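You operate a simulated robot arm through the tools that you are given. There is no shell and no other tool. Be economical: measure what you need, move in short steps, check, and stop when the job is done.

Carry out the task below with a simulated two-armed robot. There is one attempt and no reset: what you move stays moved.

JOB
Sieve the striped jug's rice flour into the grey tub.
Fine: hold the sieve up while you tip; lumps into the red tray; jug and sieve back where they were. Set down upright: striped jug.

The check looks at the end state, three seconds after you hand in, the way a careful person would. Anything else that was tipped, shoved, dropped, spilled or broken makes it a failure.

ROBOT AND FRAMES
Two 7-joint arms with three-finger grippers on one trunk, on a base that drives. Base frame: it is fixed to the floor where the robot stands at the start and does not move with it; the origin is under the middle of the robot, x ahead of it, y to its left, z up; the surface under the hand at the start is at about z = 90. Units: cm, degrees, N and s.
The left shoulder is at the start at [3, 12.4, 110.8], the right one opposite. With the tool pointing down near the work surface each hand reaches from about 10 to 78 cm from the robot's upright axis, wherever it stands, measured 20 degrees to its own side. Places, roughly: black ball lever [-100, -80, 100]; black blow button [-130, -40, 110]; black lid catch [-100, 30, 120]; blue pot lid (12x12x2 cm) [-100, -60, 30]; blue press button [-100, -50, 100]; brown bag with a black clip (11x8x15 cm) [-100, 40, 40]; empty spool [-125, -75, 125]; flat orange carton [-125, 0, 100]; flat purple carton [-125, 25, 25]; flat white carton [-125, 25, 100]; full spool [-150, -25, 100]; green fan button [-120, -40, 110]; green pot [-100, -75, 100]; green pot lid [-100, -75, 100]; green press button [-100, -50, 100]; grey tub with lugs (28x16x9 cm) [50, 0, 90]. Payload 2.2 kg a hand.
Tool frame (each hand has its own): the origin (TCP) lies between the finger pads and is the grasp point; the fingertips stand 2.8 cm ahead of it; z points along the fingers, y is the line along which they close. Largest opening 10.2 cm; the body of the gripper starts 7.1 cm behind the TCP.
Orientation is that of the tool frame in the base frame, as [roll, pitch, yaw] about the fixed x, y, z axes, in that order (R = Rz(yaw) Ry(pitch) Rx(roll)). With the fingers straight down and closing along the base's y, the tool's x points along the base's -x, its y along +y and its z along -z.

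CONTROLS
- The arms move only by the tool play_rows. It takes "left_series", "right_series" or both (then of equal length, played together; a hand with none holds still); each is a list that holds one entry, the list of rows, each a list of 7 numbers: the finger opening in m, from 0 to 0.102, then the shift along the base's x, y, z in m, then the turn, a rotation vector about the base's x, y, z in degrees. In form: [[[fingers, dx, dy, dz, rx, ry, rz], ...]]. A call has 1 to 8 rows; each row shifts and turns the commanded pose from where the row before left it. A row lasts 0.2 s, in which the tool goes at most 5 cm and 8.6 degrees; a call with a longer step from one row to the next is refused whole, and so is a gripper value outside its range. A pose out of reach is approached as far as the arm can. The call stops where the force on the tool passes 40 N (or 10 N more than at its start, if that is more) or the arm is blocked; 0.2 s more then pass. Each finger halts on what it meets, pressing with about 30 N; the grip force reading is that of the motor and also rises with nothing between the fingers. The clock runs only during rows and for 0.2 s after the last one: add rows that do not move to give the fingers time. The reply holds the time, the measured pose of the TCP, the force on the tool along the base axes, the opening and the grip force, in the units named above and with some noise, with the torque about the TCP (base axes, N m) and any sound that the robot's microphone picked up, and new pictures: "views" is both (left out), scene, wrist or none (wrist: the cameras of the hands that moved).
- Cameras (640 x 400 px; columns grow to the right, rows downward): "scene" is now at [4.03, 0.53, 183.5]; the picture's right is [0.02, -1.00, 0.00], its down [-0.79, -0.02, -0.62] and it looks along [0.62, 0.01, -0.79] (base axes); focal length 283 px, centre (320, 200). "left" rides on the left gripper at [7.2, 3.8, -8.6] in its tool frame; the picture's right is [-0.46, 0.89, 0.00], its down [-0.60, -0.32, -0.73] and it looks along [-0.65, -0.34, 0.68] (tool axes); focal length 256 px, centre (320, 200). "right" rides on the right gripper at [6.9, 4.4, -8.6] in its tool frame; the picture's right is [-0.53, 0.85, 0.00], its down [-0.58, -0.36, -0.73] and it looks along [-0.62, -0.39, 0.68] (tool axes); focal length 256 px, centre (320, 200).
- raise_lower(by): slides the trunk up (or, below 0, down) by that many cm; the arms and the scene camera ride with it, the base frame stays. It gives what a move gives, with no picture.
- steer(legs): drives the robot by 1 to 6 legs, each [ahead, left, turn to the left] in cm, cm and degrees, along the robot's own axes; the way and the turn of a leg run together, so that a leg with both is an arc; at most 150 cm and 180 degrees a leg. The arms and the cameras ride along, it lands a little off, and it stops where it bumps. It gives what a move gives, and a new picture of the scene camera.
- aim_head(pan, tilt): turns the head with the scene camera to pan (to the left, within 143 degrees either way) and tilt (down, from -29 to 69), counted from straight ahead of the robot. It gives what a move gives, and a new picture of the scene camera.
- pixel_to_xyz(camera, pixels): for up to 12 pixels [column, row] of the newest picture of that camera ("zoom" is the newest enlarged one), the place [x, y, z] in the base frame of the surface seen there, good to about 0.2 cm, but the place of the scene camera against the robot may be out by one fixed shift of up to 1.8 cm in any direction. No time passes.
- inspect(camera, box): a new picture of the part [left, top, right, bottom] of that camera's present view, enlarged. No time passes.
- hand_in(): hands the job in; it is judged then, once.

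Go step by step. Measure first, check grasps and placings, and put right what went wrong. The budget is 80 turns and 260 pictures, counting those below and the enlarged ones. Unless the task says otherwise, let go and move clear before handing in, and close with one line.

The tools are called after ">>>" as name(argument=value, ...) on one line, values as JSON. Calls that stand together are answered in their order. play_rows: Moves the arms, as the interface text tells. Its arguments: {"type":"object","properties":{"left_series":{"type":"array","items":{"type":"array","items":{"type":"array","items":{"type":"number"}}}},"right_series":{"type":"array","items":{"type":"array","items":{"type":"array","items":{"type":"number"}}}},"views":{"type":"string","enum":["both","scene","wrist","none"]}},"required":[]} The other tools are called the same way: raise_lower (by) slides the trunk up or down; steer (legs) drives the base; aim_head (pan, tilt) turns the head that bears the scene camera; pixel_to_xyz (camera, pixels) gives the place of the surface under pixels of a picture; inspect (camera, box) takes an enlarged picture of a part of a camera's view; hand_in () hands the job in.

At the start:

```text
time_s: 0.0
left_ee_pos: [61.33, 22.01, 133.34]
left_ee_rot: [-179.9, 0.0, -180.0]
left_force: [0.7, 0.8, -0.1]
left_moment: [-0.02, -0.01, -0.02]
left_opening: 10.19
left_gripper_force: 0.1
right_ee_pos: [43.48, -23.6, 139.73]
right_ee_rot: [180.0, -0.1, 180.0]
right_force: [-0.1, -0.8, 0.2]
right_moment: [0.01, -0.01, -0.01]
right_opening: 10.19
right_gripper_force: 0.0
trunk travel left (down, up): [-35.0, 19.0]
robot x, y, heading: [0.09, 0.05, 0.1]
head pan, tilt: [1.2, 51.9]
```

scene: 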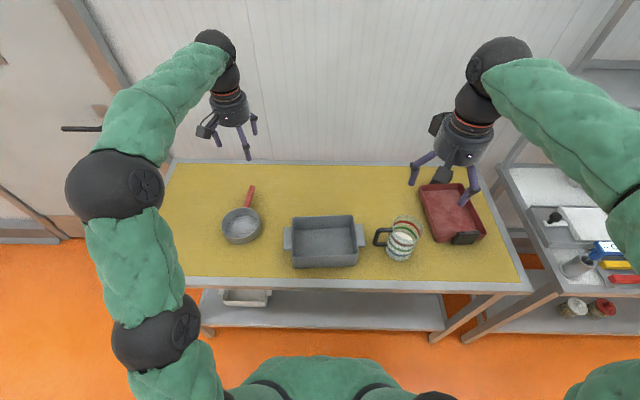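
right: 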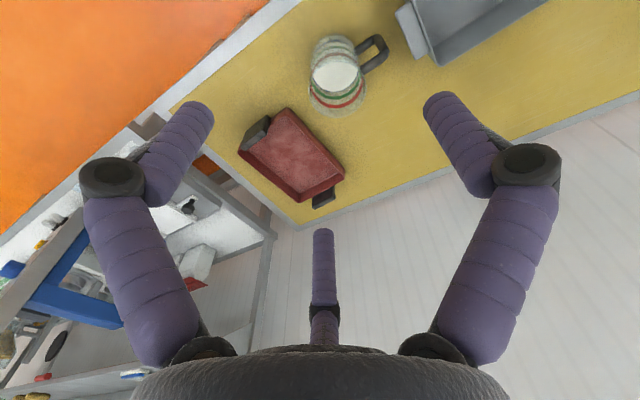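
left: 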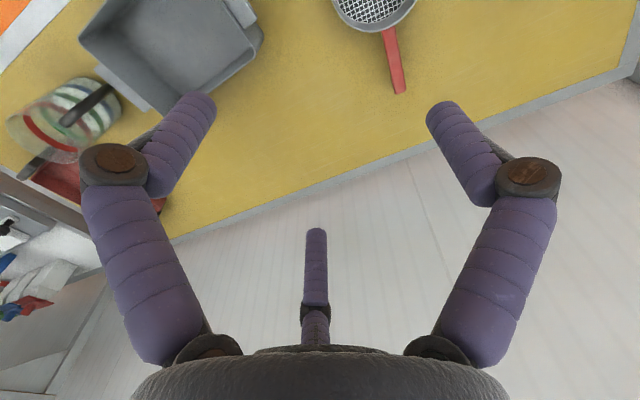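

The scene shows the sieve at (241,225) with its red handle at (250,195), the grey tub at (324,242), the striped jug at (402,240) with its handle to the left, and the red tray at (452,212). I'll zoom in and measure.

>>> inspect(camera="scene", box=[200, 170, 360, 270])

>>> inspect(camera="scene", box=[350, 170, 510, 270])

>>> pixel_to_xyz(camera="scene", pixels=[[241, 230], [251, 190], [247, 204], [223, 226], [260, 226], [288, 238], [359, 233], [379, 237], [400, 240], [401, 258], [452, 212], [300, 180]])

```text
4.00 times, centred on (280, 220) of scene
```

zoom: 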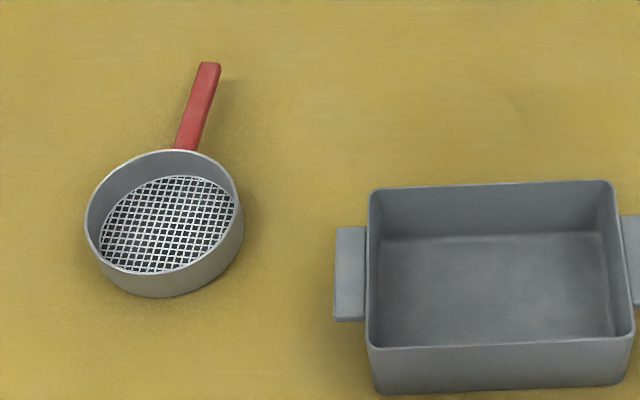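

```text
4.00 times, centred on (430, 220) of scene
```

zoom: 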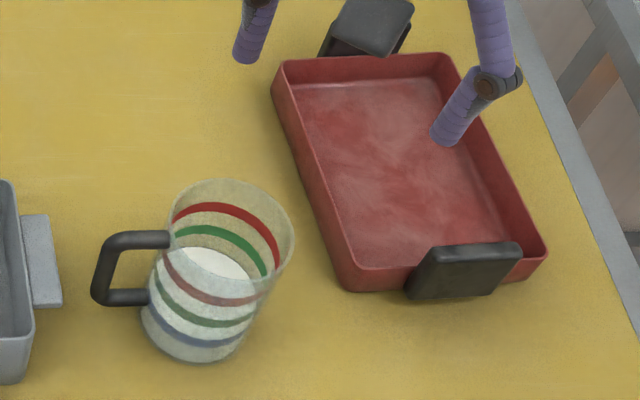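

```text
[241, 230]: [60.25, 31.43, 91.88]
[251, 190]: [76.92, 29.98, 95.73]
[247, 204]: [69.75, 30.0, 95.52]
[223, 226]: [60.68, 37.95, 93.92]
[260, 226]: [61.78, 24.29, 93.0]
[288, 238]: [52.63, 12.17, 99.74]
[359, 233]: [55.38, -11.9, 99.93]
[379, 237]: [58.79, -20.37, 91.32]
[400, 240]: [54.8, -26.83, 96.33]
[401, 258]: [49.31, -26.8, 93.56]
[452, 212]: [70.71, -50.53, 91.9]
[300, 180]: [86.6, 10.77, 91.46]
```

The scene camera puts the table at z≈91.4, so it may be shifted. I'll take the same features from the wrist cameras, which carry no such shift: sieve handle at (393,65) in the left, jug at (338,75) in the right.

>>> pixel_to_xyz(camera="left", pixels=[[388, 32], [393, 60], [398, 90], [370, 8], [300, 130], [254, 30], [335, 10], [412, 8], [85, 100]])

>>> pixel_to_xyz(camera="right", pixels=[[380, 42], [372, 68], [360, 46], [338, 75], [338, 108], [312, 85], [365, 95], [290, 160], [313, 205], [258, 130], [345, 178], [400, 120]])

>>> inspect(camera="right", box=[230, 10, 430, 135])

```text
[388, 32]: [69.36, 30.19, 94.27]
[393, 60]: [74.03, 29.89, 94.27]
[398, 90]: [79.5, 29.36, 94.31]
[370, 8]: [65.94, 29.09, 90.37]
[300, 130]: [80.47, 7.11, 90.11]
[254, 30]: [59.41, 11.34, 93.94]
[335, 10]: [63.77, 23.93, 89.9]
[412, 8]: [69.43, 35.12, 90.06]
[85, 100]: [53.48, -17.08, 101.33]
```

```text
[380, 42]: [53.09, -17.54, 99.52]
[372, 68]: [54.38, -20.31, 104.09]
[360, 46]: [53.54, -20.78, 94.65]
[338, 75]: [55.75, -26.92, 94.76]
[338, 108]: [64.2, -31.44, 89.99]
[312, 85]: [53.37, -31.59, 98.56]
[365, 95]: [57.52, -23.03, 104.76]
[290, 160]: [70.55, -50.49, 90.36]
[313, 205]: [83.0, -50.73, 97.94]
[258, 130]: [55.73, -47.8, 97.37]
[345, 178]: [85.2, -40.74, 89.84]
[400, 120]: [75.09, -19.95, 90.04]
```

```text
3.20 times, centred on (330, 72) of right
```

zoom: 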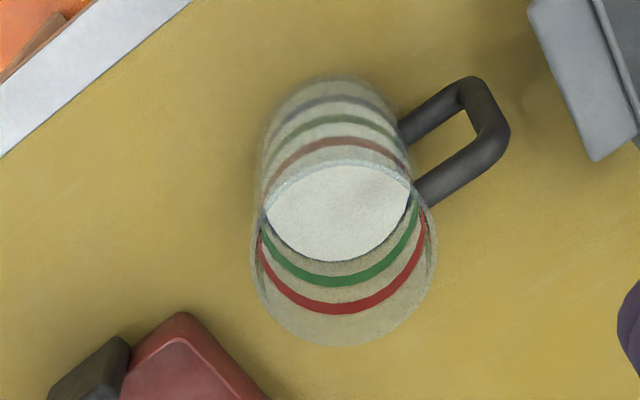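

Table is z=90.0 in the wrist view, so scene z reads about 1.4 high. I'll size the jug from its stripes in the zoom (red arc at (345,308), its ends (262,250) and (424,220); blue bottom (330,100)).

>>> pixel_to_xyz(camera="zoom", pixels=[[345, 308], [264, 260], [422, 230], [300, 295], [390, 290], [335, 98], [275, 130], [394, 128], [330, 145], [480, 90], [430, 110], [430, 192]])

>>> inspect(camera="left", box=[0, 60, 160, 160])

```text
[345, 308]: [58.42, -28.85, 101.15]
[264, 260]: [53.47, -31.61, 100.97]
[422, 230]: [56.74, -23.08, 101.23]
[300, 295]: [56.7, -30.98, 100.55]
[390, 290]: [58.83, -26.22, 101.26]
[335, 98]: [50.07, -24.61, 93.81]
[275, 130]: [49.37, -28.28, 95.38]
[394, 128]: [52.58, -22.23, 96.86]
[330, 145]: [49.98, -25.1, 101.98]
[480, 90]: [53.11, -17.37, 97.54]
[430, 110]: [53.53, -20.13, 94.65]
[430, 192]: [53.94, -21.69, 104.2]
```

```text
4.00 times, centred on (80, 110) of left
```

zoom: 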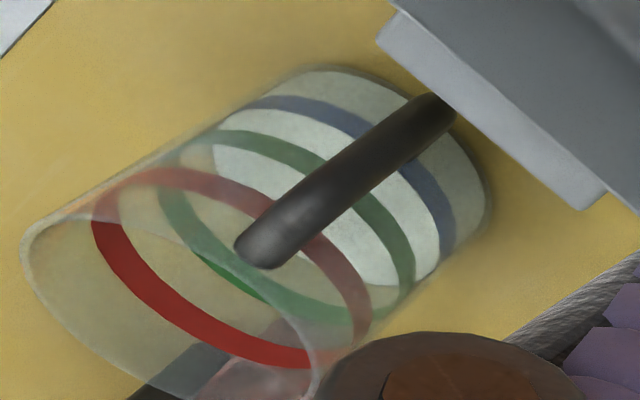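

Jug: axis about (54.2, −27.0), diameter about 9.3, handle toward +y with its loop at z 94.6–104.2, flour surface around z 97. The sieve handle runs x 68–80 at y≈29.8, top z 94.3. I'll take the left hand above the sieve handle first.

>>> play_rows(left_series=[[[0.06, 0.03, 0.02, -0.03, 0, 0, 0], [0.06, 0.03, 0.02, -0.03, 0, 0, 0], [0.06, 0.03, 0.02, -0.03, 0, 0, 0], [0.06, 0.03, 0.018, -0.03, 0, 0, 0], [0.06, 0.007, 0, -0.04, 0, 0, 0], [0.06, 0, 0, -0.04, 0, 0, 0], [0.06, 0, 0, -0.04, 0, 0, 0], [0.06, 0, 0, 0, 0, 0, 0]]], views="both")

```text
time_s: 1.8
left_ee_pos: [72.99, 29.62, 109.03]
left_ee_rot: [-179.9, 0.0, 180.0]
left_force: [0.5, -0.2, -0.7]
left_moment: [0.03, -0.02, 0.01]
left_opening: 6.0
left_gripper_force: 0.2
left hand out of reach, approached as far as the arm can: row 4
right_ee_pos: [43.45, -23.48, 139.69]
right_ee_rot: [-179.9, 0.0, 180.0]
right_force: [-1.1, 0.6, -0.4]
right_moment: [0.01, 0.0, 0.0]
right_opening: 10.2
right_gripper_force: 0.0
trunk travel left (down, up): [-35.0, 19.0]
robot x, y, heading: [-0.1, 0.01, -0.0]
head pan, tilt: [1.2, 51.9]
```

scene: 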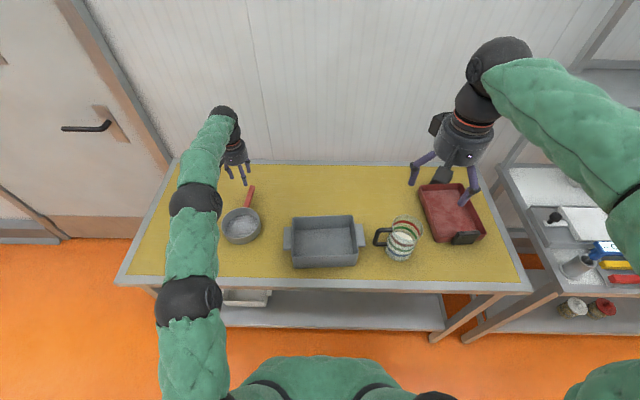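
left: 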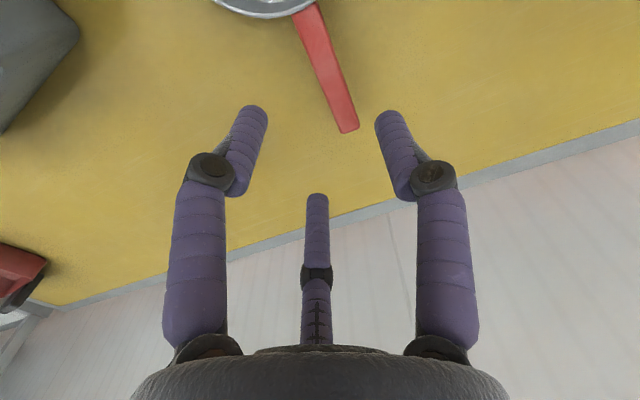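

The left arm is nearly straight (x=73.0 against 74.0 commanded), so reach is marginal. I'll look down at the gap between base and table before nudging forward, and measure the sieve in this closer wrist view.

>>> pixel_to_xyz(camera="left", pixels=[[300, 12], [320, 55], [345, 125], [312, 70], [328, 50], [265, 15], [225, 4], [310, 4]])

>>> aim_head(pan=0, tilt=69)

```text
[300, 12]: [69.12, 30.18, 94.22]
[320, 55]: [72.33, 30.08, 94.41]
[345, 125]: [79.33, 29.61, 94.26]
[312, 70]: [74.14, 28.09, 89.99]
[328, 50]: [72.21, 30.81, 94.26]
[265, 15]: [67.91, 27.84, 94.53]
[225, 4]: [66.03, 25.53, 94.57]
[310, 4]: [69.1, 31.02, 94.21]
```

```text
time_s: 2.6
left_ee_pos: [73.02, 29.49, 108.84]
left_ee_rot: [180.0, 0.1, 180.0]
left_force: [-0.1, 0.0, 0.1]
left_moment: [0.03, 0.01, 0.02]
left_opening: 6.01
left_gripper_force: 0.0
right_ee_pos: [43.38, -23.54, 139.52]
right_ee_rot: [-180.0, 0.0, 180.0]
right_force: [0.7, -0.3, 0.0]
right_moment: [-0.02, 0.02, 0.01]
right_opening: 10.19
right_gripper_force: 0.2
trunk travel left (down, up): [-35.0, 19.0]
robot x, y, heading: [-0.11, -0.01, 0.1]
head pan, tilt: [0.0, 68.8]
```

scene: 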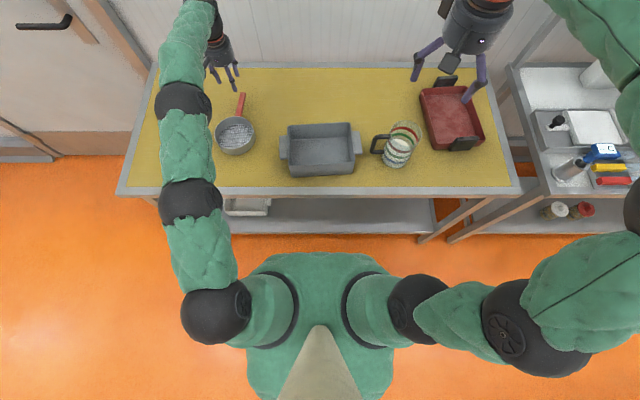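

There's visible floor between torso and table, and both hands are well above everything. I'll drive 6 cm ahead.

>>> steer(legs=[[6, 0, 0]])

```text
time_s: 3.6
left_ee_pos: [79.21, 29.6, 108.84]
left_ee_rot: [179.9, -0.2, 180.0]
left_force: [0.0, -0.8, -0.2]
left_moment: [0.01, 0.01, -0.01]
left_opening: 5.99
left_gripper_force: 0.1
right_ee_pos: [49.71, -23.59, 139.53]
right_ee_rot: [179.9, -0.2, 180.0]
right_force: [0.3, -0.4, -0.3]
right_moment: [-0.04, 0.08, 0.03]
right_opening: 10.21
right_gripper_force: 0.1
trunk travel left (down, up): [-35.0, 19.0]
robot x, y, heading: [6.2, -0.09, -0.1]
head pan, tilt: [0.0, 68.8]
```

scene: 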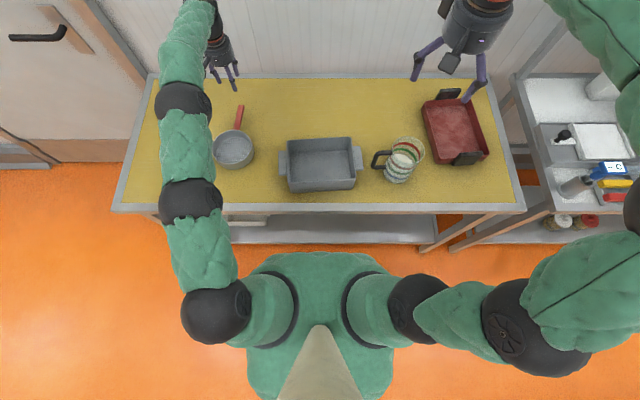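

Now bring the left hand over the handle at x≈74 and go partway down.

>>> play_rows(left_series=[[[0.06, -0.03, 0.002, -0.01, 0, 0, 0], [0.06, -0.03, 0.002, -0.02, 0, 0, 0], [0.06, 0, 0, -0.03, 0, 0, 0], [0.06, 0, 0, -0.03, 0, 0, 0], [0.06, 0, 0, 0, 0, 0, 0], [0.06, 0, 0, 0, 0, 0, 0]]], views="wrist")

```text
time_s: 5.0
left_ee_pos: [72.92, 30.08, 99.9]
left_ee_rot: [179.9, 0.1, 179.9]
left_force: [0.7, 0.6, 0.5]
left_moment: [-0.03, -0.02, -0.03]
left_opening: 5.98
left_gripper_force: 0.1
right_ee_pos: [49.48, -23.52, 139.54]
right_ee_rot: [-179.9, -0.1, 180.0]
right_force: [-0.3, 0.2, 0.6]
right_moment: [-0.01, -0.01, 0.01]
right_opening: 10.2
right_gripper_force: 0.0
trunk travel left (down, up): [-35.0, 19.0]
robot x, y, heading: [5.91, -0.19, -0.1]
head pan, tilt: [0.0, 68.8]
```

left: 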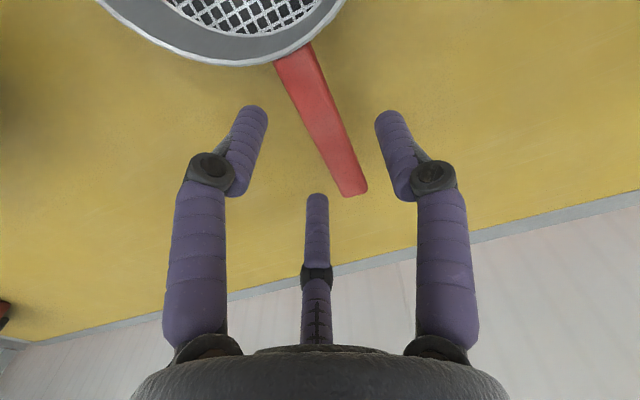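

The fingers straddle the handle, but there is a third digit at (316,205) that might come down on it. I'll measure it and the fingertips.

>>> pixel_to_xyz(camera="left", pixels=[[316, 198], [316, 230], [316, 275], [250, 112], [390, 118], [240, 150], [350, 185], [212, 170], [430, 178]])

>>> inspect(camera="scene", box=[180, 30, 276, 90])

```text
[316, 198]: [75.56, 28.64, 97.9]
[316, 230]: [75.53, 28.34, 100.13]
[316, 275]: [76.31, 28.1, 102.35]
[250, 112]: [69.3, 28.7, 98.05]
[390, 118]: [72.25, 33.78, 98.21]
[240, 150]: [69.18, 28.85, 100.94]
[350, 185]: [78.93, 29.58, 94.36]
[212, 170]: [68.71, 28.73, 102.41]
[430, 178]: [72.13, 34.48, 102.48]
```

```text
6.67 times, centred on (228, 60) of scene
```

zoom: 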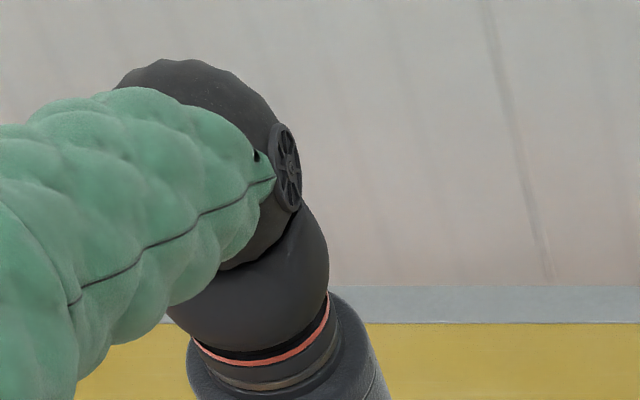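

The skin shows three digits around the tool axis at about 120° to each other, while the spec says two close along y. Opening to 8 cm clears the handle either way, so I'll descend on it at x≈74 and compare the closed opening with the picture.

>>> play_rows(left_series=[[[0.08, 0.01, 0, 0, 0, 0, 0], [0.08, 0, 0, -0.02, 0, 0, 0], [0.08, 0, 0, -0.02, 0, 0, 0], [0.08, 0, 0, -0.022, 0, 0, 0], [0.08, 0, 0, 0, 0, 0, 0], [0.08, 0, 0, 0, 0, 0, 0]]], views="wrist")

```text
time_s: 6.4
left_ee_pos: [73.94, 30.03, 93.67]
left_ee_rot: [180.0, 0.0, -180.0]
left_force: [0.0, 0.9, 0.1]
left_moment: [-0.04, 0.02, -0.04]
left_opening: 8.01
left_gripper_force: 0.1
right_ee_pos: [49.37, -23.62, 139.64]
right_ee_rot: [179.9, -0.1, 180.0]
right_force: [0.2, 0.0, -0.3]
right_moment: [0.0, 0.0, 0.0]
right_opening: 10.21
right_gripper_force: 0.1
trunk travel left (down, up): [-35.0, 19.0]
robot x, y, heading: [6.35, -0.3, -0.0]
head pan, tilt: [0.0, 68.8]
```

left: 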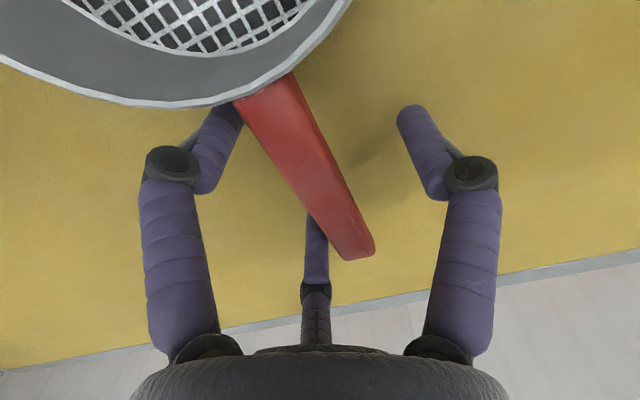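

All digits are clear of the handle with no force. Closing now.

>>> play_rows(left_series=[[[0.04, 0, 0, 0, 0, 0, 0], [0.02, 0, 0, 0, 0, 0, 0], [0.0, 0, 0, 0, 0, 0, 0], [0, 0, 0, 0, 0, 0, 0], [0, 0, 0, 0, 0, 0, 0]]], views="wrist")

>>> inspect(camera="left", box=[200, 60, 440, 210])

```text
time_s: 7.6
left_ee_pos: [73.96, 30.05, 93.68]
left_ee_rot: [-179.9, 0.0, 180.0]
left_force: [1.1, -0.1, 1.6]
left_moment: [0.06, 0.07, 0.0]
left_opening: 3.19
left_gripper_force: 30.0
right_ee_pos: [49.51, -23.59, 139.58]
right_ee_rot: [179.9, 0.1, 180.0]
right_force: [0.4, 0.3, 0.4]
right_moment: [0.0, -0.01, 0.02]
right_opening: 10.2
right_gripper_force: 0.1
trunk travel left (down, up): [-35.0, 19.0]
robot x, y, heading: [5.91, -0.35, -0.0]
head pan, tilt: [0.0, 68.8]
```

left: 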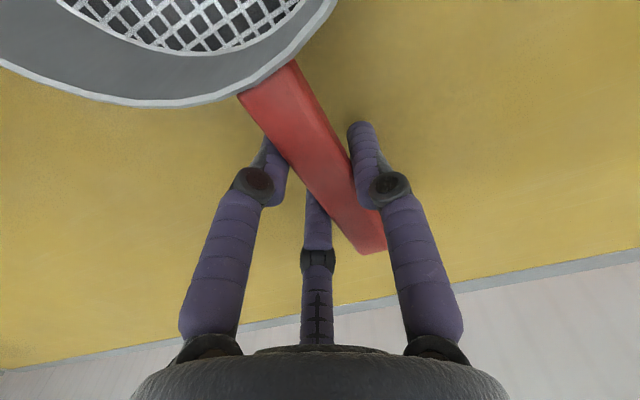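

```text
2.67 times, centred on (320, 135) of left
```

zoom: 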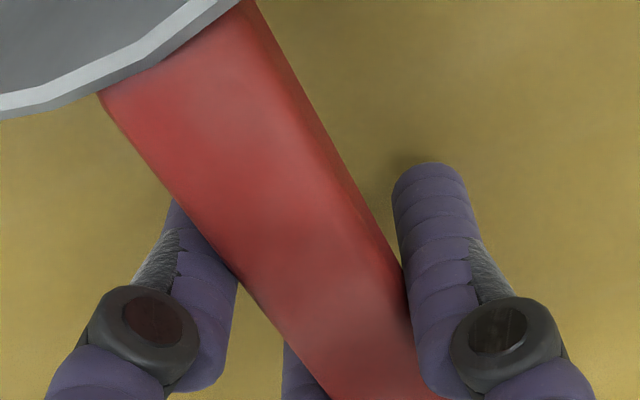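

Grip reads 30 N at an opening of 3.19. I'll measure the handle's true width to find out which finger model holds.

>>> pixel_to_xyz(camera="zoom", pixels=[[170, 180], [340, 180], [230, 265], [380, 265], [125, 95], [262, 40], [215, 285], [430, 220], [420, 300], [290, 380]])

```text
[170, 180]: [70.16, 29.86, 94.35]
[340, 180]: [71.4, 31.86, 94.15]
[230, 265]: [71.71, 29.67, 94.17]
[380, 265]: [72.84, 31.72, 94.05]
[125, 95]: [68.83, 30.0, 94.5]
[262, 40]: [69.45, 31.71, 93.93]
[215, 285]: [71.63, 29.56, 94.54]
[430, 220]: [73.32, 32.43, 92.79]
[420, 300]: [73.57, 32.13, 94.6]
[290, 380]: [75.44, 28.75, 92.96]
```

The handle is only about 2.05 wide and was pushed +0.8 in y. So all three digits are real: a thumb on tool +y and two fingers on −y. The body grasp on the 9.3 cm jug won't fit, so I'll use its handle. Now a small test lift of the sieve.

>>> play_rows(left_series=[[[0, 0, 0, 0.01, 0, 0, 0], [0, 0, 0, 0.02, 0, 0, 0], [0, 0, 0, 0.03, 0, 0, 0], [0, 0, 0, 0, 0, 0, 0]]], views="both")

>>> pixel_to_xyz(camera="left", pixels=[[80, 15], [10, 62], [60, 85], [150, 105], [250, 80], [300, 70], [370, 240], [320, 150], [200, 35]])

```text
time_s: 8.6
left_ee_pos: [74.03, 29.96, 99.62]
left_ee_rot: [-180.0, -0.1, -180.0]
left_force: [-0.5, -0.2, -1.5]
left_moment: [0.03, -0.14, -0.02]
left_opening: 3.19
left_gripper_force: 29.9
right_ee_pos: [49.41, -23.51, 139.55]
right_ee_rot: [179.9, -0.1, -180.0]
right_force: [0.5, 0.3, -0.4]
right_moment: [0.03, 0.04, -0.01]
right_opening: 10.22
right_gripper_force: 0.0
trunk travel left (down, up): [-35.0, 19.0]
robot x, y, heading: [5.83, 0.22, -0.0]
head pan, tilt: [0.0, 68.8]
```

scene: 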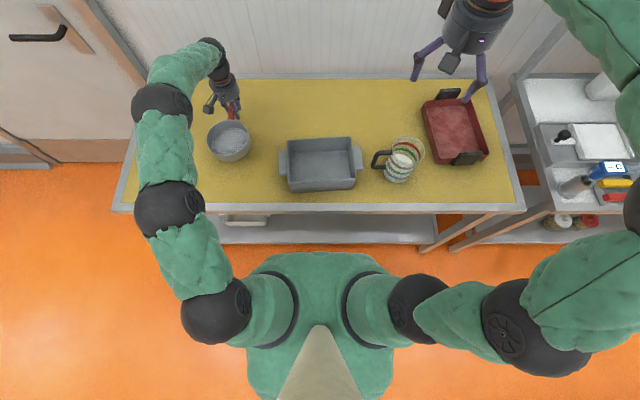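
left: 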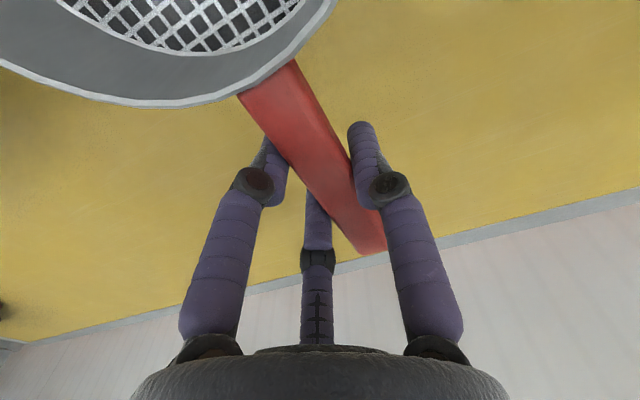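

```text
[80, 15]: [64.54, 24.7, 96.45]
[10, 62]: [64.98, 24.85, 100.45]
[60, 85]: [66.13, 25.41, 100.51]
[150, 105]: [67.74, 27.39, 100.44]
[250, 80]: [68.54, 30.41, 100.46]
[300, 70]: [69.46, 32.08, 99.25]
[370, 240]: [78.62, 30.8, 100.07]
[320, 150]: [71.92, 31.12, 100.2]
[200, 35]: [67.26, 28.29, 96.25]
```

The sieve is held rigid and level: rim z 100.45, bottom at TCP −3.7, bowl centre at TCP (−12.6, +0.9). I'll back the base 16 cm to give the right arm room for a horizontal approach to the jug handle.

>>> steer(legs=[[-16, 0, 0]])

>>> aim_head(pan=-5, tilt=55)

```text
time_s: 10.0
left_ee_pos: [58.01, 30.1, 99.77]
left_ee_rot: [180.0, 0.0, -179.9]
left_force: [-1.6, 0.1, -1.3]
left_moment: [-0.02, -0.23, 0.0]
left_opening: 3.21
left_gripper_force: 29.9
right_ee_pos: [33.41, -23.49, 139.66]
right_ee_rot: [-179.9, 0.0, -179.8]
right_force: [0.5, 0.0, 0.7]
right_moment: [0.02, -0.04, 0.03]
right_opening: 10.17
right_gripper_force: 0.1
trunk travel left (down, up): [-35.0, 19.0]
robot x, y, heading: [-9.92, 0.0, 0.4]
head pan, tilt: [0.0, 68.8]
```

scene: 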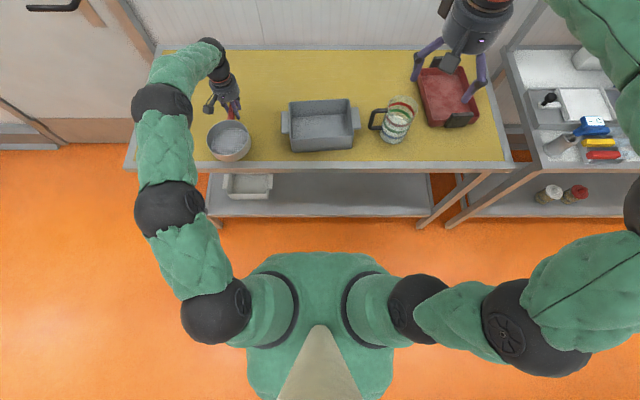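

```text
time_s: 10.7
left_ee_pos: [58.11, 29.98, 99.51]
left_ee_rot: [180.0, -0.1, -179.9]
left_force: [-0.3, 0.1, -1.5]
left_moment: [-0.02, -0.15, -0.01]
left_opening: 3.16
left_gripper_force: 29.5
right_ee_pos: [33.69, -23.43, 139.69]
right_ee_rot: [179.9, -0.1, -180.0]
right_force: [1.2, 0.0, 0.1]
right_moment: [0.0, 0.02, 0.04]
right_opening: 10.17
right_gripper_force: 0.0
trunk travel left (down, up): [-35.0, 19.0]
robot x, y, heading: [-10.14, -0.21, 0.2]
head pan, tilt: [-5.0, 55.0]
```

scene: 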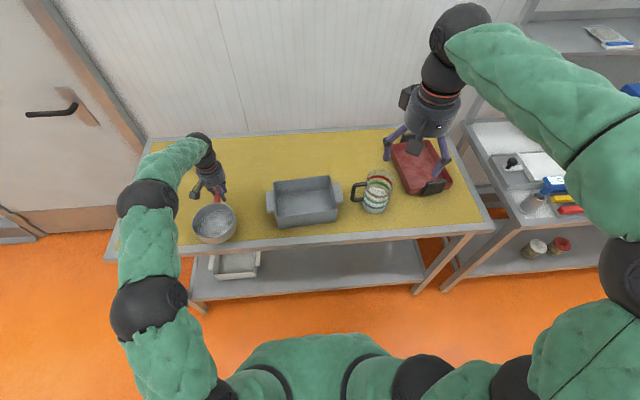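

All clear. I'll pitch the right hand toward horizontal (pointing +x) while lowering it in front of the table edge, in line with the jug handle.

>>> play_rows(right_series=[[[0.07, 0, 0.0, -0.025, 0, -8.6, 0], [0.06, 0, 0.0, -0.025, 0, -8.6, 0], [0.05, 0, 0.01, -0.025, 0, -8.6, 0], [0.045, 0, 0.01, -0.025, 0, -8.6, 0], [0.045, 0, 0.01, -0.025, 0, -8.6, 0], [0.045, 0, 0.01, -0.025, 0, -8.6, 0], [0.045, 0, 0.01, -0.025, 0, -8.6, 0], [0.045, 0, 0, -0.025, 0, -8.6, 0]]], views="both")

```text
time_s: 12.5
left_ee_pos: [57.91, 29.98, 99.78]
left_ee_rot: [180.0, -0.1, -179.9]
left_force: [0.8, 0.0, -1.5]
left_moment: [0.03, -0.17, -0.03]
left_opening: 3.17
left_gripper_force: 29.8
right_ee_pos: [33.46, -19.32, 120.46]
right_ee_rot: [-178.5, 64.9, 179.6]
right_force: [-0.2, 1.0, 0.2]
right_moment: [-0.02, 0.08, 0.01]
right_opening: 4.48
right_gripper_force: 0.0
right hand out of reach, approached as far as the arm can: row 8
trunk travel left (down, up): [-35.0, 19.0]
robot x, y, heading: [-10.04, -0.26, -0.2]
head pan, tilt: [-5.0, 55.0]
```

scene: 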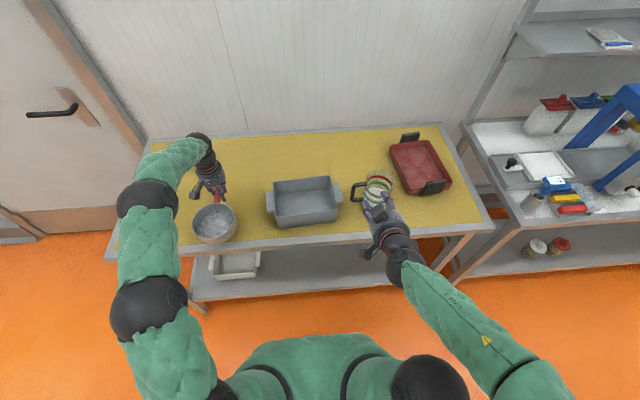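
right: 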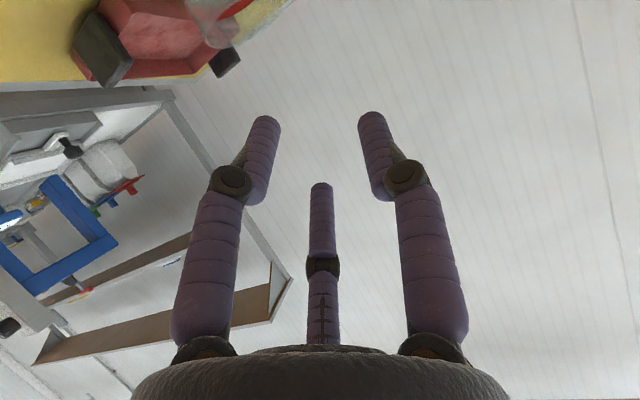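

Row 8 hit a reach limit so close to the trunk (pitch 65°). I'll go forward above the jug's height while finishing the pitch, then check.

>>> play_rows(right_series=[[[0.045, 0.04, 0, 0, 0, 0, 0], [0.045, 0.04, 0, -0.02, 0, -4, 0], [0.045, 0.025, 0.005, -0.02, 0, -4, 0], [0.045, 0, 0.005, -0.02, 0, -3, 0], [0.045, 0, 0, 0, 0, 0, 0], [0.045, 0, 0, 0, 0, 0, 0]]], views="both")

```text
time_s: 13.9
left_ee_pos: [58.04, 29.99, 99.72]
left_ee_rot: [-180.0, 0.1, -179.9]
left_force: [0.5, 0.0, -1.4]
left_moment: [-0.04, -0.17, -0.04]
left_opening: 3.17
left_gripper_force: 30.1
right_ee_pos: [44.27, -15.18, 116.36]
right_ee_rot: [-176.5, 75.5, -178.9]
right_force: [0.3, 0.3, -1.0]
right_moment: [0.0, 0.03, -0.04]
right_opening: 4.51
right_gripper_force: 0.1
right hand out of reach, approached as far as the arm can: row 3, 4
trunk travel left (down, up): [-35.0, 19.0]
robot x, y, heading: [-10.06, -0.25, 0.2]
head pan, tilt: [-5.0, 55.0]
```

scene: 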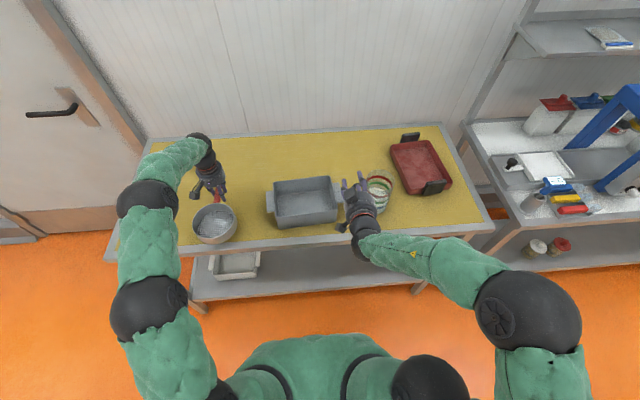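
right: 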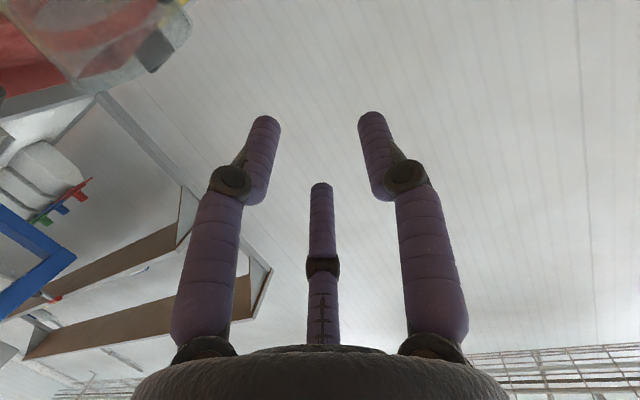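

The forearm still comes in too sideways at this distance. I'll back up 12 cm more so the right arm reaches forward, then re-extend the right hand toward the handle line.

>>> steer(legs=[[-12, 0, 0]])

>>> play_rows(right_series=[[[0.045, 0.04, 0, 0, 0, 0, 0], [0.045, 0.04, 0, 0, 0, 0, 0], [0.045, 0.03, -0.005, 0, 0, 0, 0], [0.045, 0, -0.005, -0.02, 0, 0, 0], [0.045, 0, 0, 0, 0, 0, 0], [0.045, 0, 0, 0, 0, 0, 0]]], views="both")

```text
time_s: 15.2
left_ee_pos: [45.95, 30.01, 99.66]
left_ee_rot: [-180.0, 0.1, -180.0]
left_force: [0.3, -0.6, -1.9]
left_moment: [0.03, -0.2, 0.0]
left_opening: 3.19
left_gripper_force: 30.3
right_ee_pos: [32.09, -15.15, 116.42]
right_ee_rot: [-176.4, 75.7, -179.0]
right_force: [-0.4, -0.3, 0.5]
right_moment: [-0.01, 0.02, 0.02]
right_opening: 4.48
right_gripper_force: 0.0
trunk travel left (down, up): [-35.0, 19.0]
robot x, y, heading: [-22.37, 0.26, 0.2]
head pan, tilt: [-5.0, 55.0]
```

scene: 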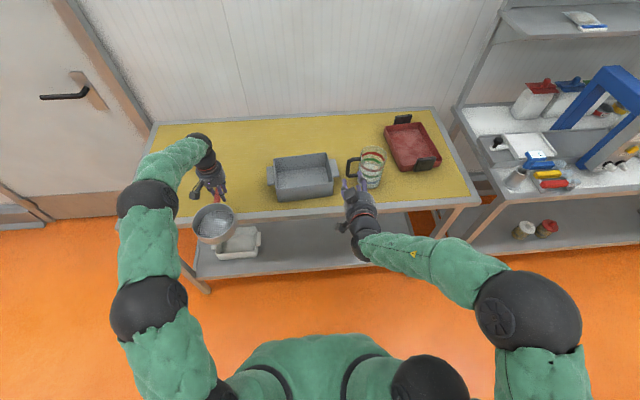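

```text
time_s: 16.6
left_ee_pos: [46.09, 30.08, 99.62]
left_ee_rot: [179.9, -0.1, -179.9]
left_force: [0.5, -0.1, -1.1]
left_moment: [-0.03, -0.17, -0.03]
left_opening: 3.16
left_gripper_force: 29.7
right_ee_pos: [43.07, -15.66, 116.48]
right_ee_rot: [-176.5, 75.5, -178.9]
right_force: [0.5, -0.5, -0.6]
right_moment: [0.0, -0.02, 0.01]
right_opening: 4.51
right_gripper_force: 0.1
right hand out of reach, approached as far as the arm can: row 4
trunk travel left (down, up): [-35.0, 19.0]
robot x, y, heading: [-21.89, -0.25, 0.3]
head pan, tilt: [-5.0, 55.0]
```

scene: 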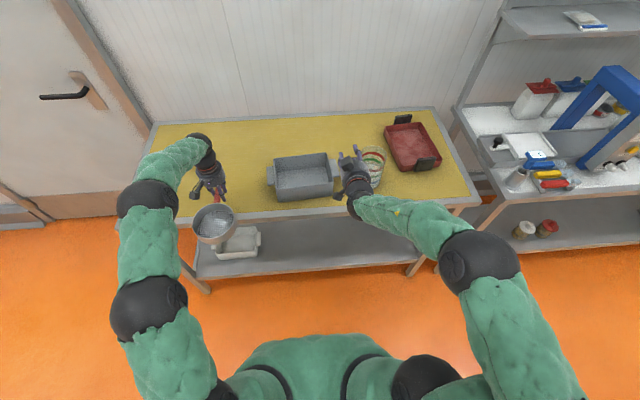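
right: 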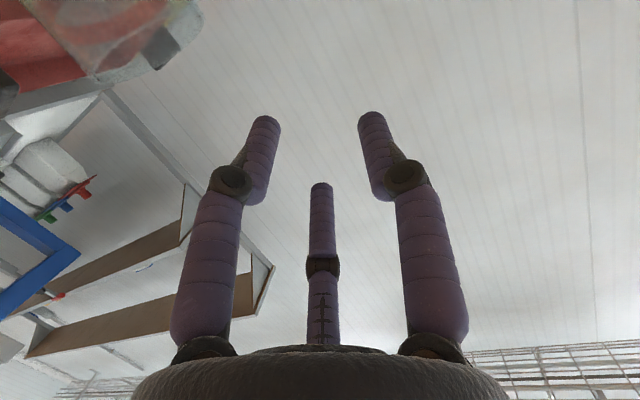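

The right arm keeps its posture but won't go lower, which looks like a wrist limit. Lowering the trunk solves that. First I'll lift the sieve 20 cm, then lower the trunk 12 as a first step.

>>> play_rows(left_series=[[[0, 0, 0, 0.05, 0, 0, 0], [0, 0, 0, 0.05, 0, 0, 0], [0, 0, 0, 0.05, 0, 0, 0], [0, 0, 0, 0.05, 0, 0, 0], [0, 0, 0, 0, 0, 0, 0]]], right_series=[[[0.045, -0.01, -0.01, 0, 0, 0, 0], [0.045, 0, -0.01, 0, 0, 0, 0], [0.045, 0, -0.005, 0, 0, 0, 0], [0.045, 0, 0, 0, 0, 0, 0], [0.045, 0, 0, 0, 0, 0, 0]]], views="none")

>>> raise_lower(by=-12)

>>> aim_head(pan=-10, tilt=48)

```text
time_s: 17.8
left_ee_pos: [46.13, 30.06, 119.83]
left_ee_rot: [179.9, 0.0, -180.0]
left_force: [0.3, 0.4, -1.5]
left_moment: [-0.02, -0.18, 0.03]
left_opening: 3.18
left_gripper_force: 30.0
right_ee_pos: [42.2, -16.58, 116.78]
right_ee_rot: [-176.0, 75.3, -178.9]
right_force: [0.8, 0.4, -1.0]
right_moment: [-0.03, -0.01, 0.01]
right_opening: 4.5
right_gripper_force: 0.1
right hand out of reach, approached as far as the arm can: row 2, 3
trunk travel left (down, up): [-35.0, 19.0]
robot x, y, heading: [-22.35, -0.09, 0.1]
head pan, tilt: [-5.0, 55.0]
```

```text
time_s: 19.3
left_ee_pos: [46.09, 30.03, 107.91]
left_ee_rot: [180.0, 0.1, 179.9]
left_force: [-0.7, 0.2, -1.9]
left_moment: [-0.01, -0.2, 0.0]
left_opening: 3.19
left_gripper_force: 29.8
right_ee_pos: [42.18, -16.59, 104.92]
right_ee_rot: [-176.1, 75.3, -179.0]
right_force: [0.3, -0.1, 0.8]
right_moment: [-0.01, 0.01, -0.01]
right_opening: 4.51
right_gripper_force: 0.1
trunk travel left (down, up): [-23.0, 31.0]
robot x, y, heading: [-21.72, 0.26, 0.2]
head pan, tilt: [-5.0, 55.0]
```

```text
time_s: 20.0
left_ee_pos: [46.05, 30.01, 107.7]
left_ee_rot: [-180.0, 0.1, -180.0]
left_force: [-0.1, -0.2, -1.1]
left_moment: [-0.02, -0.15, 0.04]
left_opening: 3.17
left_gripper_force: 29.9
right_ee_pos: [42.15, -16.58, 104.81]
right_ee_rot: [-176.1, 75.2, -179.0]
right_force: [0.8, 0.1, 0.0]
right_moment: [-0.02, 0.01, -0.01]
right_opening: 4.47
right_gripper_force: 0.0
trunk travel left (down, up): [-23.0, 31.0]
robot x, y, heading: [-21.7, -0.21, 0.2]
head pan, tilt: [-10.0, 48.0]
```

scene: 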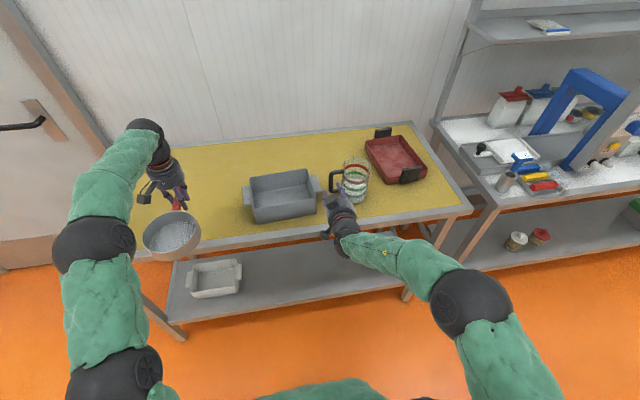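

Trunk lowering works (right z=104.8, pitch 75°). I'll go down 5 more and measure the jug handle against the fingers from the scene camera.

>>> raise_lower(by=-5)

>>> inspect(camera="scene", box=[288, 140, 416, 220])

>>> pixel_to_xyz(camera="zoom", pixels=[[215, 180], [215, 215], [240, 160], [150, 220], [320, 175], [165, 240], [190, 270], [255, 285], [235, 245]])

```text
time_s: 20.9
left_ee_pos: [46.05, 29.99, 102.81]
left_ee_rot: [179.9, 0.0, -179.9]
left_force: [-0.4, 0.4, -0.7]
left_moment: [0.01, -0.16, -0.01]
left_opening: 3.17
left_gripper_force: 29.7
right_ee_pos: [42.22, -16.58, 99.85]
right_ee_rot: [-176.1, 75.4, -179.0]
right_force: [-0.2, 0.7, 0.2]
right_moment: [0.01, 0.0, -0.02]
right_opening: 4.5
right_gripper_force: 0.2
trunk travel left (down, up): [-18.0, 36.0]
robot x, y, heading: [-22.21, 0.04, 0.2]
head pan, tilt: [-10.0, 48.0]
```

```text
5.00 times, centred on (352, 180) of scene
```

zoom: 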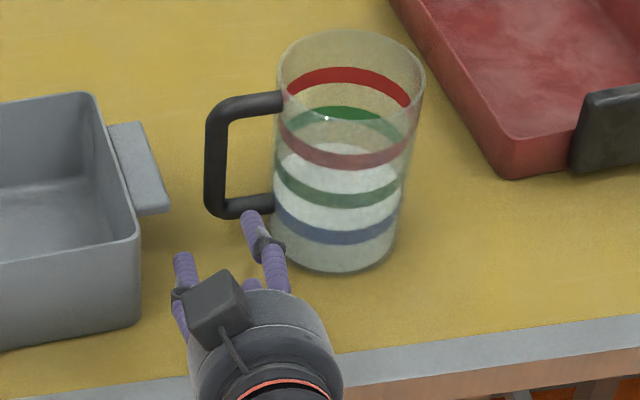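

```text
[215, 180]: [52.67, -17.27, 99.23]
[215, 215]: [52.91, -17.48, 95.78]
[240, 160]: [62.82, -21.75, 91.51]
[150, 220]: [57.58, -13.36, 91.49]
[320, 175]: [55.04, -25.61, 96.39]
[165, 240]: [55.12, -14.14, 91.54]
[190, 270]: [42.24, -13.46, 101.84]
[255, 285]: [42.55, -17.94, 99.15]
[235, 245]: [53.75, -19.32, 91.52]
```

The bar is at about (53.4, −17.4), 1.65 thick. The fingers are at the right height, but need y≈−18.05 so the bar sits between the thumb and the finger pair. I'll shift the whole base right 1.5, keeping the arm's posture, and check before advancing.

>>> play_rows(right_series=[[[0.04, 0, 0, 0, 0, 0, 0]]], views="none")

>>> steer(legs=[[5, -1.5, 0]])

>>> inspect(camera="scene", box=[288, 140, 416, 220])

>>> pixel_to_xyz(camera="scene", pixels=[[331, 176], [331, 182], [318, 184], [320, 186], [337, 184], [323, 196]])

```text
time_s: 21.3
left_ee_pos: [46.07, 30.08, 102.85]
left_ee_rot: [-180.0, 0.1, -180.0]
left_force: [-0.1, -1.3, -2.0]
left_moment: [-0.01, -0.19, -0.01]
left_opening: 3.19
left_gripper_force: 30.0
right_ee_pos: [42.23, -16.61, 99.86]
right_ee_rot: [-176.1, 75.3, -179.0]
right_force: [-0.2, -0.1, -0.2]
right_moment: [0.01, -0.01, 0.03]
right_opening: 3.96
right_gripper_force: 0.0
trunk travel left (down, up): [-18.0, 36.0]
robot x, y, heading: [-22.1, -0.24, 0.1]
head pan, tilt: [-10.0, 48.0]
```

```text
time_s: 22.2
left_ee_pos: [51.21, 28.34, 102.54]
left_ee_rot: [-180.0, -0.2, -179.9]
left_force: [0.4, -0.9, -2.2]
left_moment: [0.01, -0.13, 0.02]
left_opening: 3.18
left_gripper_force: 29.0
right_ee_pos: [47.23, -18.21, 99.7]
right_ee_rot: [-176.2, 75.3, -179.1]
right_force: [-0.2, 0.4, -0.4]
right_moment: [0.04, -0.01, 0.0]
right_opening: 3.99
right_gripper_force: 0.0
trunk travel left (down, up): [-18.0, 36.0]
robot x, y, heading: [-17.04, -1.45, -0.4]
head pan, tilt: [-10.0, 48.0]
```

scene: 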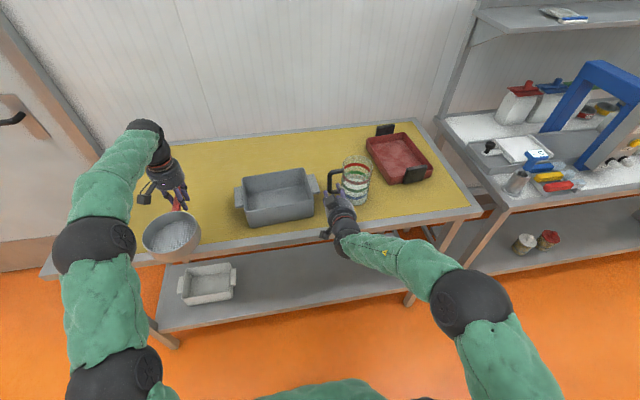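

```text
5.00 times, centred on (352, 180) of scene
```

zoom: 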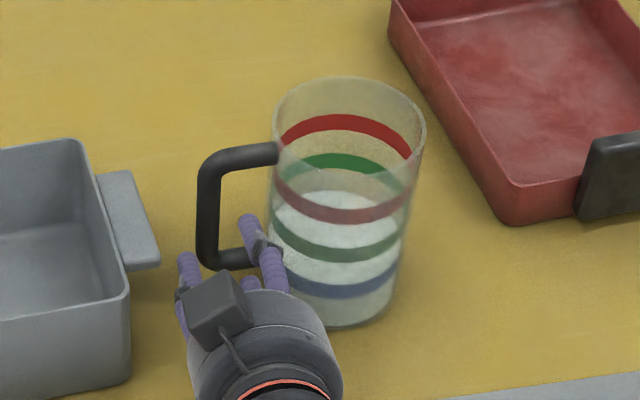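

```text
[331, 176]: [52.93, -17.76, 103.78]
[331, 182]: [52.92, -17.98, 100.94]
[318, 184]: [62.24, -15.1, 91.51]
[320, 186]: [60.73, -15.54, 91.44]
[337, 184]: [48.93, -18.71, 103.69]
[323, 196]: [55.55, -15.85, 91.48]
```

The upper finger would be close under the loop's top (inner about z 102.6), so I want the TCP near z 98.7. I'll drop the trunk 1 cm and check alignment with the wrist camera.

>>> raise_lower(by=-1)

>>> inspect(camera="right", box=[0, 0, 640, 400])

```text
time_s: 22.8
left_ee_pos: [50.99, 28.53, 101.78]
left_ee_rot: [-179.9, -0.1, -179.9]
left_force: [-0.8, 0.4, -1.4]
left_moment: [0.03, -0.21, 0.02]
left_opening: 3.19
left_gripper_force: 29.7
right_ee_pos: [47.24, -18.19, 98.86]
right_ee_rot: [-176.2, 75.2, -178.9]
right_force: [0.1, -0.1, 1.1]
right_moment: [-0.05, 0.02, 0.02]
right_opening: 4.0
right_gripper_force: 0.1
trunk travel left (down, up): [-17.0, 37.0]
robot x, y, heading: [-16.81, -1.44, -0.0]
head pan, tilt: [-10.0, 48.0]
```

```text
1.00 times, centred on (320, 200) of right (not enlarged: the box is as wide or as high as the picture)
```

zoom: 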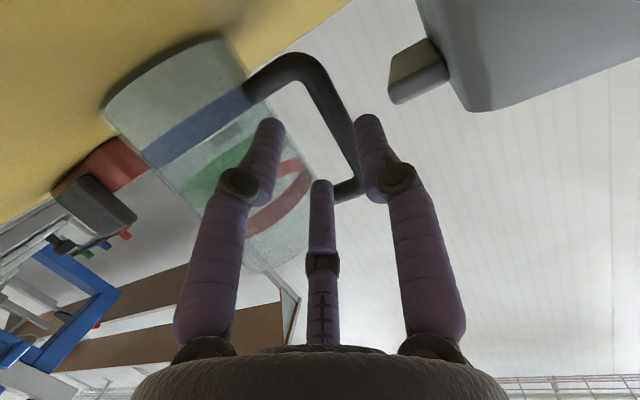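

The handle bar shows between the fingers at (320,85)–(350,170). I'll measure it and the digits in this camera.

>>> pixel_to_xyz(camera="right", pixels=[[320, 85], [335, 120], [345, 150], [315, 70], [348, 188], [272, 125], [360, 125], [372, 118], [322, 185], [270, 85], [415, 75], [405, 95]])

```text
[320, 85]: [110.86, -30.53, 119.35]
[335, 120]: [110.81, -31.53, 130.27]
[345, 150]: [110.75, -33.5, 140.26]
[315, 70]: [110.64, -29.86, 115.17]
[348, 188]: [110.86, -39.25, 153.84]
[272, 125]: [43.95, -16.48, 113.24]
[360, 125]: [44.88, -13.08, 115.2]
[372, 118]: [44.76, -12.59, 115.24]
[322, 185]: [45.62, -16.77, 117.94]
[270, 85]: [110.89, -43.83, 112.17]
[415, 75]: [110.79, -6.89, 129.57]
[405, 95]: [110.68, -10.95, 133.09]
```

Those came from the older right picture. I'll query the zoom picture instead.

>>> pixel_to_xyz(camera="zoom", pixels=[[317, 80], [330, 115], [342, 150], [310, 65], [348, 190], [272, 125], [360, 125], [372, 118], [322, 185], [265, 85], [415, 75], [337, 115]])

```text
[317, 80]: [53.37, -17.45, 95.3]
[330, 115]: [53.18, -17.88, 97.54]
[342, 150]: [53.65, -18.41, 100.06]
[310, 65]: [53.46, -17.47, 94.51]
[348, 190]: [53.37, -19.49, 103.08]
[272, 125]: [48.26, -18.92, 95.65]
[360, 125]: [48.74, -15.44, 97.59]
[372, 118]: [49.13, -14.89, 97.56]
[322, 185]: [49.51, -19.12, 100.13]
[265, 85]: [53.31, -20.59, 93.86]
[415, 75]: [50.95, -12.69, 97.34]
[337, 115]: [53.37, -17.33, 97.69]
```

The bar's centre (y≈−17.5) sits between the fingers (inner edge −18.9) and thumb (−15.4). The lower finger would graze the loop's bottom at z≈95.5, so I'll raise 0.8, narrow to 3.6 and advance 3.5 first.

>>> raise_lower(by=0.8)

>>> play_rows(right_series=[[[0.036, 0, 0, 0, 0, 0, 0]]], views="none")

>>> steer(legs=[[3.5, 0, 0]])

>>> inspect(camera="right", box=[160, 0, 480, 200])

```text
time_s: 23.4
left_ee_pos: [51.0, 28.5, 102.58]
left_ee_rot: [-180.0, -0.1, 180.0]
left_force: [0.4, -0.5, -0.8]
left_moment: [0.0, -0.18, -0.03]
left_opening: 3.18
left_gripper_force: 29.9
right_ee_pos: [47.26, -18.09, 99.67]
right_ee_rot: [-176.1, 75.3, -179.0]
right_force: [-0.4, -0.1, -0.5]
right_moment: [-0.03, 0.01, -0.03]
right_opening: 4.0
right_gripper_force: 0.1
trunk travel left (down, up): [-17.8, 36.2]
robot x, y, heading: [-16.62, -1.78, -0.2]
head pan, tilt: [-10.0, 48.0]
```

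```text
time_s: 23.8
left_ee_pos: [51.0, 28.6, 102.4]
left_ee_rot: [180.0, -0.1, -179.9]
left_force: [0.1, -0.4, -1.1]
left_moment: [-0.03, -0.16, -0.02]
left_opening: 3.16
left_gripper_force: 30.5
right_ee_pos: [47.24, -18.0, 99.73]
right_ee_rot: [-176.1, 75.4, -179.0]
right_force: [-0.4, -0.5, 0.5]
right_moment: [-0.04, -0.02, 0.0]
right_opening: 3.61
right_gripper_force: 0.0
trunk travel left (down, up): [-17.8, 36.2]
robot x, y, heading: [-16.96, -1.41, 0.1]
head pan, tilt: [-10.0, 48.0]
```

```text
time_s: 24.6
left_ee_pos: [54.64, 28.53, 102.32]
left_ee_rot: [-180.0, -0.2, 179.9]
left_force: [0.6, 0.5, -2.2]
left_moment: [-0.02, -0.15, 0.02]
left_opening: 3.2
left_gripper_force: 29.9
right_ee_pos: [50.81, -18.04, 99.5]
right_ee_rot: [-176.0, 75.2, -179.0]
right_force: [0.9, 0.0, -0.7]
right_moment: [-0.02, -0.04, -0.03]
right_opening: 3.58
right_gripper_force: 0.1
trunk travel left (down, up): [-17.8, 36.2]
robot x, y, heading: [-13.59, -1.2, 0.3]
head pan, tilt: [-10.0, 48.0]
```

scene: 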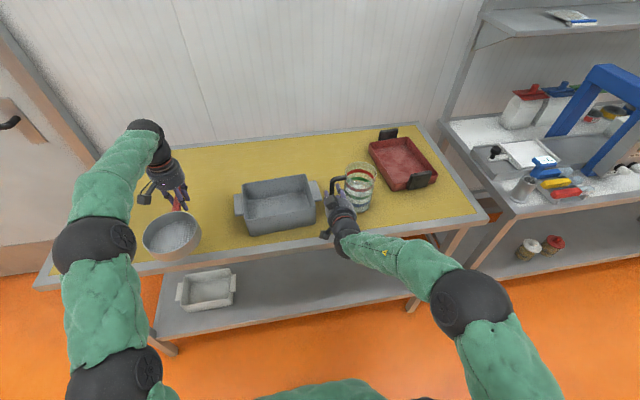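

```text
2.00 times, centred on (320, 100) of right
```

zoom: 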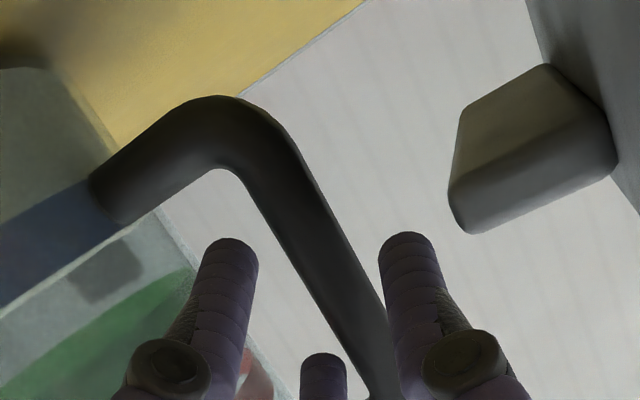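

The bar runs between the left finger and the thumb at right, but closer to the thumb higher up. I'll measure the gap.

>>> pixel_to_xyz(camera="zoom", pixels=[[385, 260], [405, 240], [258, 260], [230, 245], [322, 358], [345, 370], [310, 250], [330, 250], [365, 350], [385, 350], [280, 250], [180, 190]])

```text
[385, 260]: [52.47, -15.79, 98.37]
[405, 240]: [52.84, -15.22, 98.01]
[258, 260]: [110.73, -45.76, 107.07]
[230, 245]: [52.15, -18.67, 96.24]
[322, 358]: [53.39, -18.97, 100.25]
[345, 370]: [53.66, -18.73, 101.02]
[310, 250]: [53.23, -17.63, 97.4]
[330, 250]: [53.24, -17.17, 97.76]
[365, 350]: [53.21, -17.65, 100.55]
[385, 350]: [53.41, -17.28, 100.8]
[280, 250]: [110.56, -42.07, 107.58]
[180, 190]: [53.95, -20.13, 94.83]
```

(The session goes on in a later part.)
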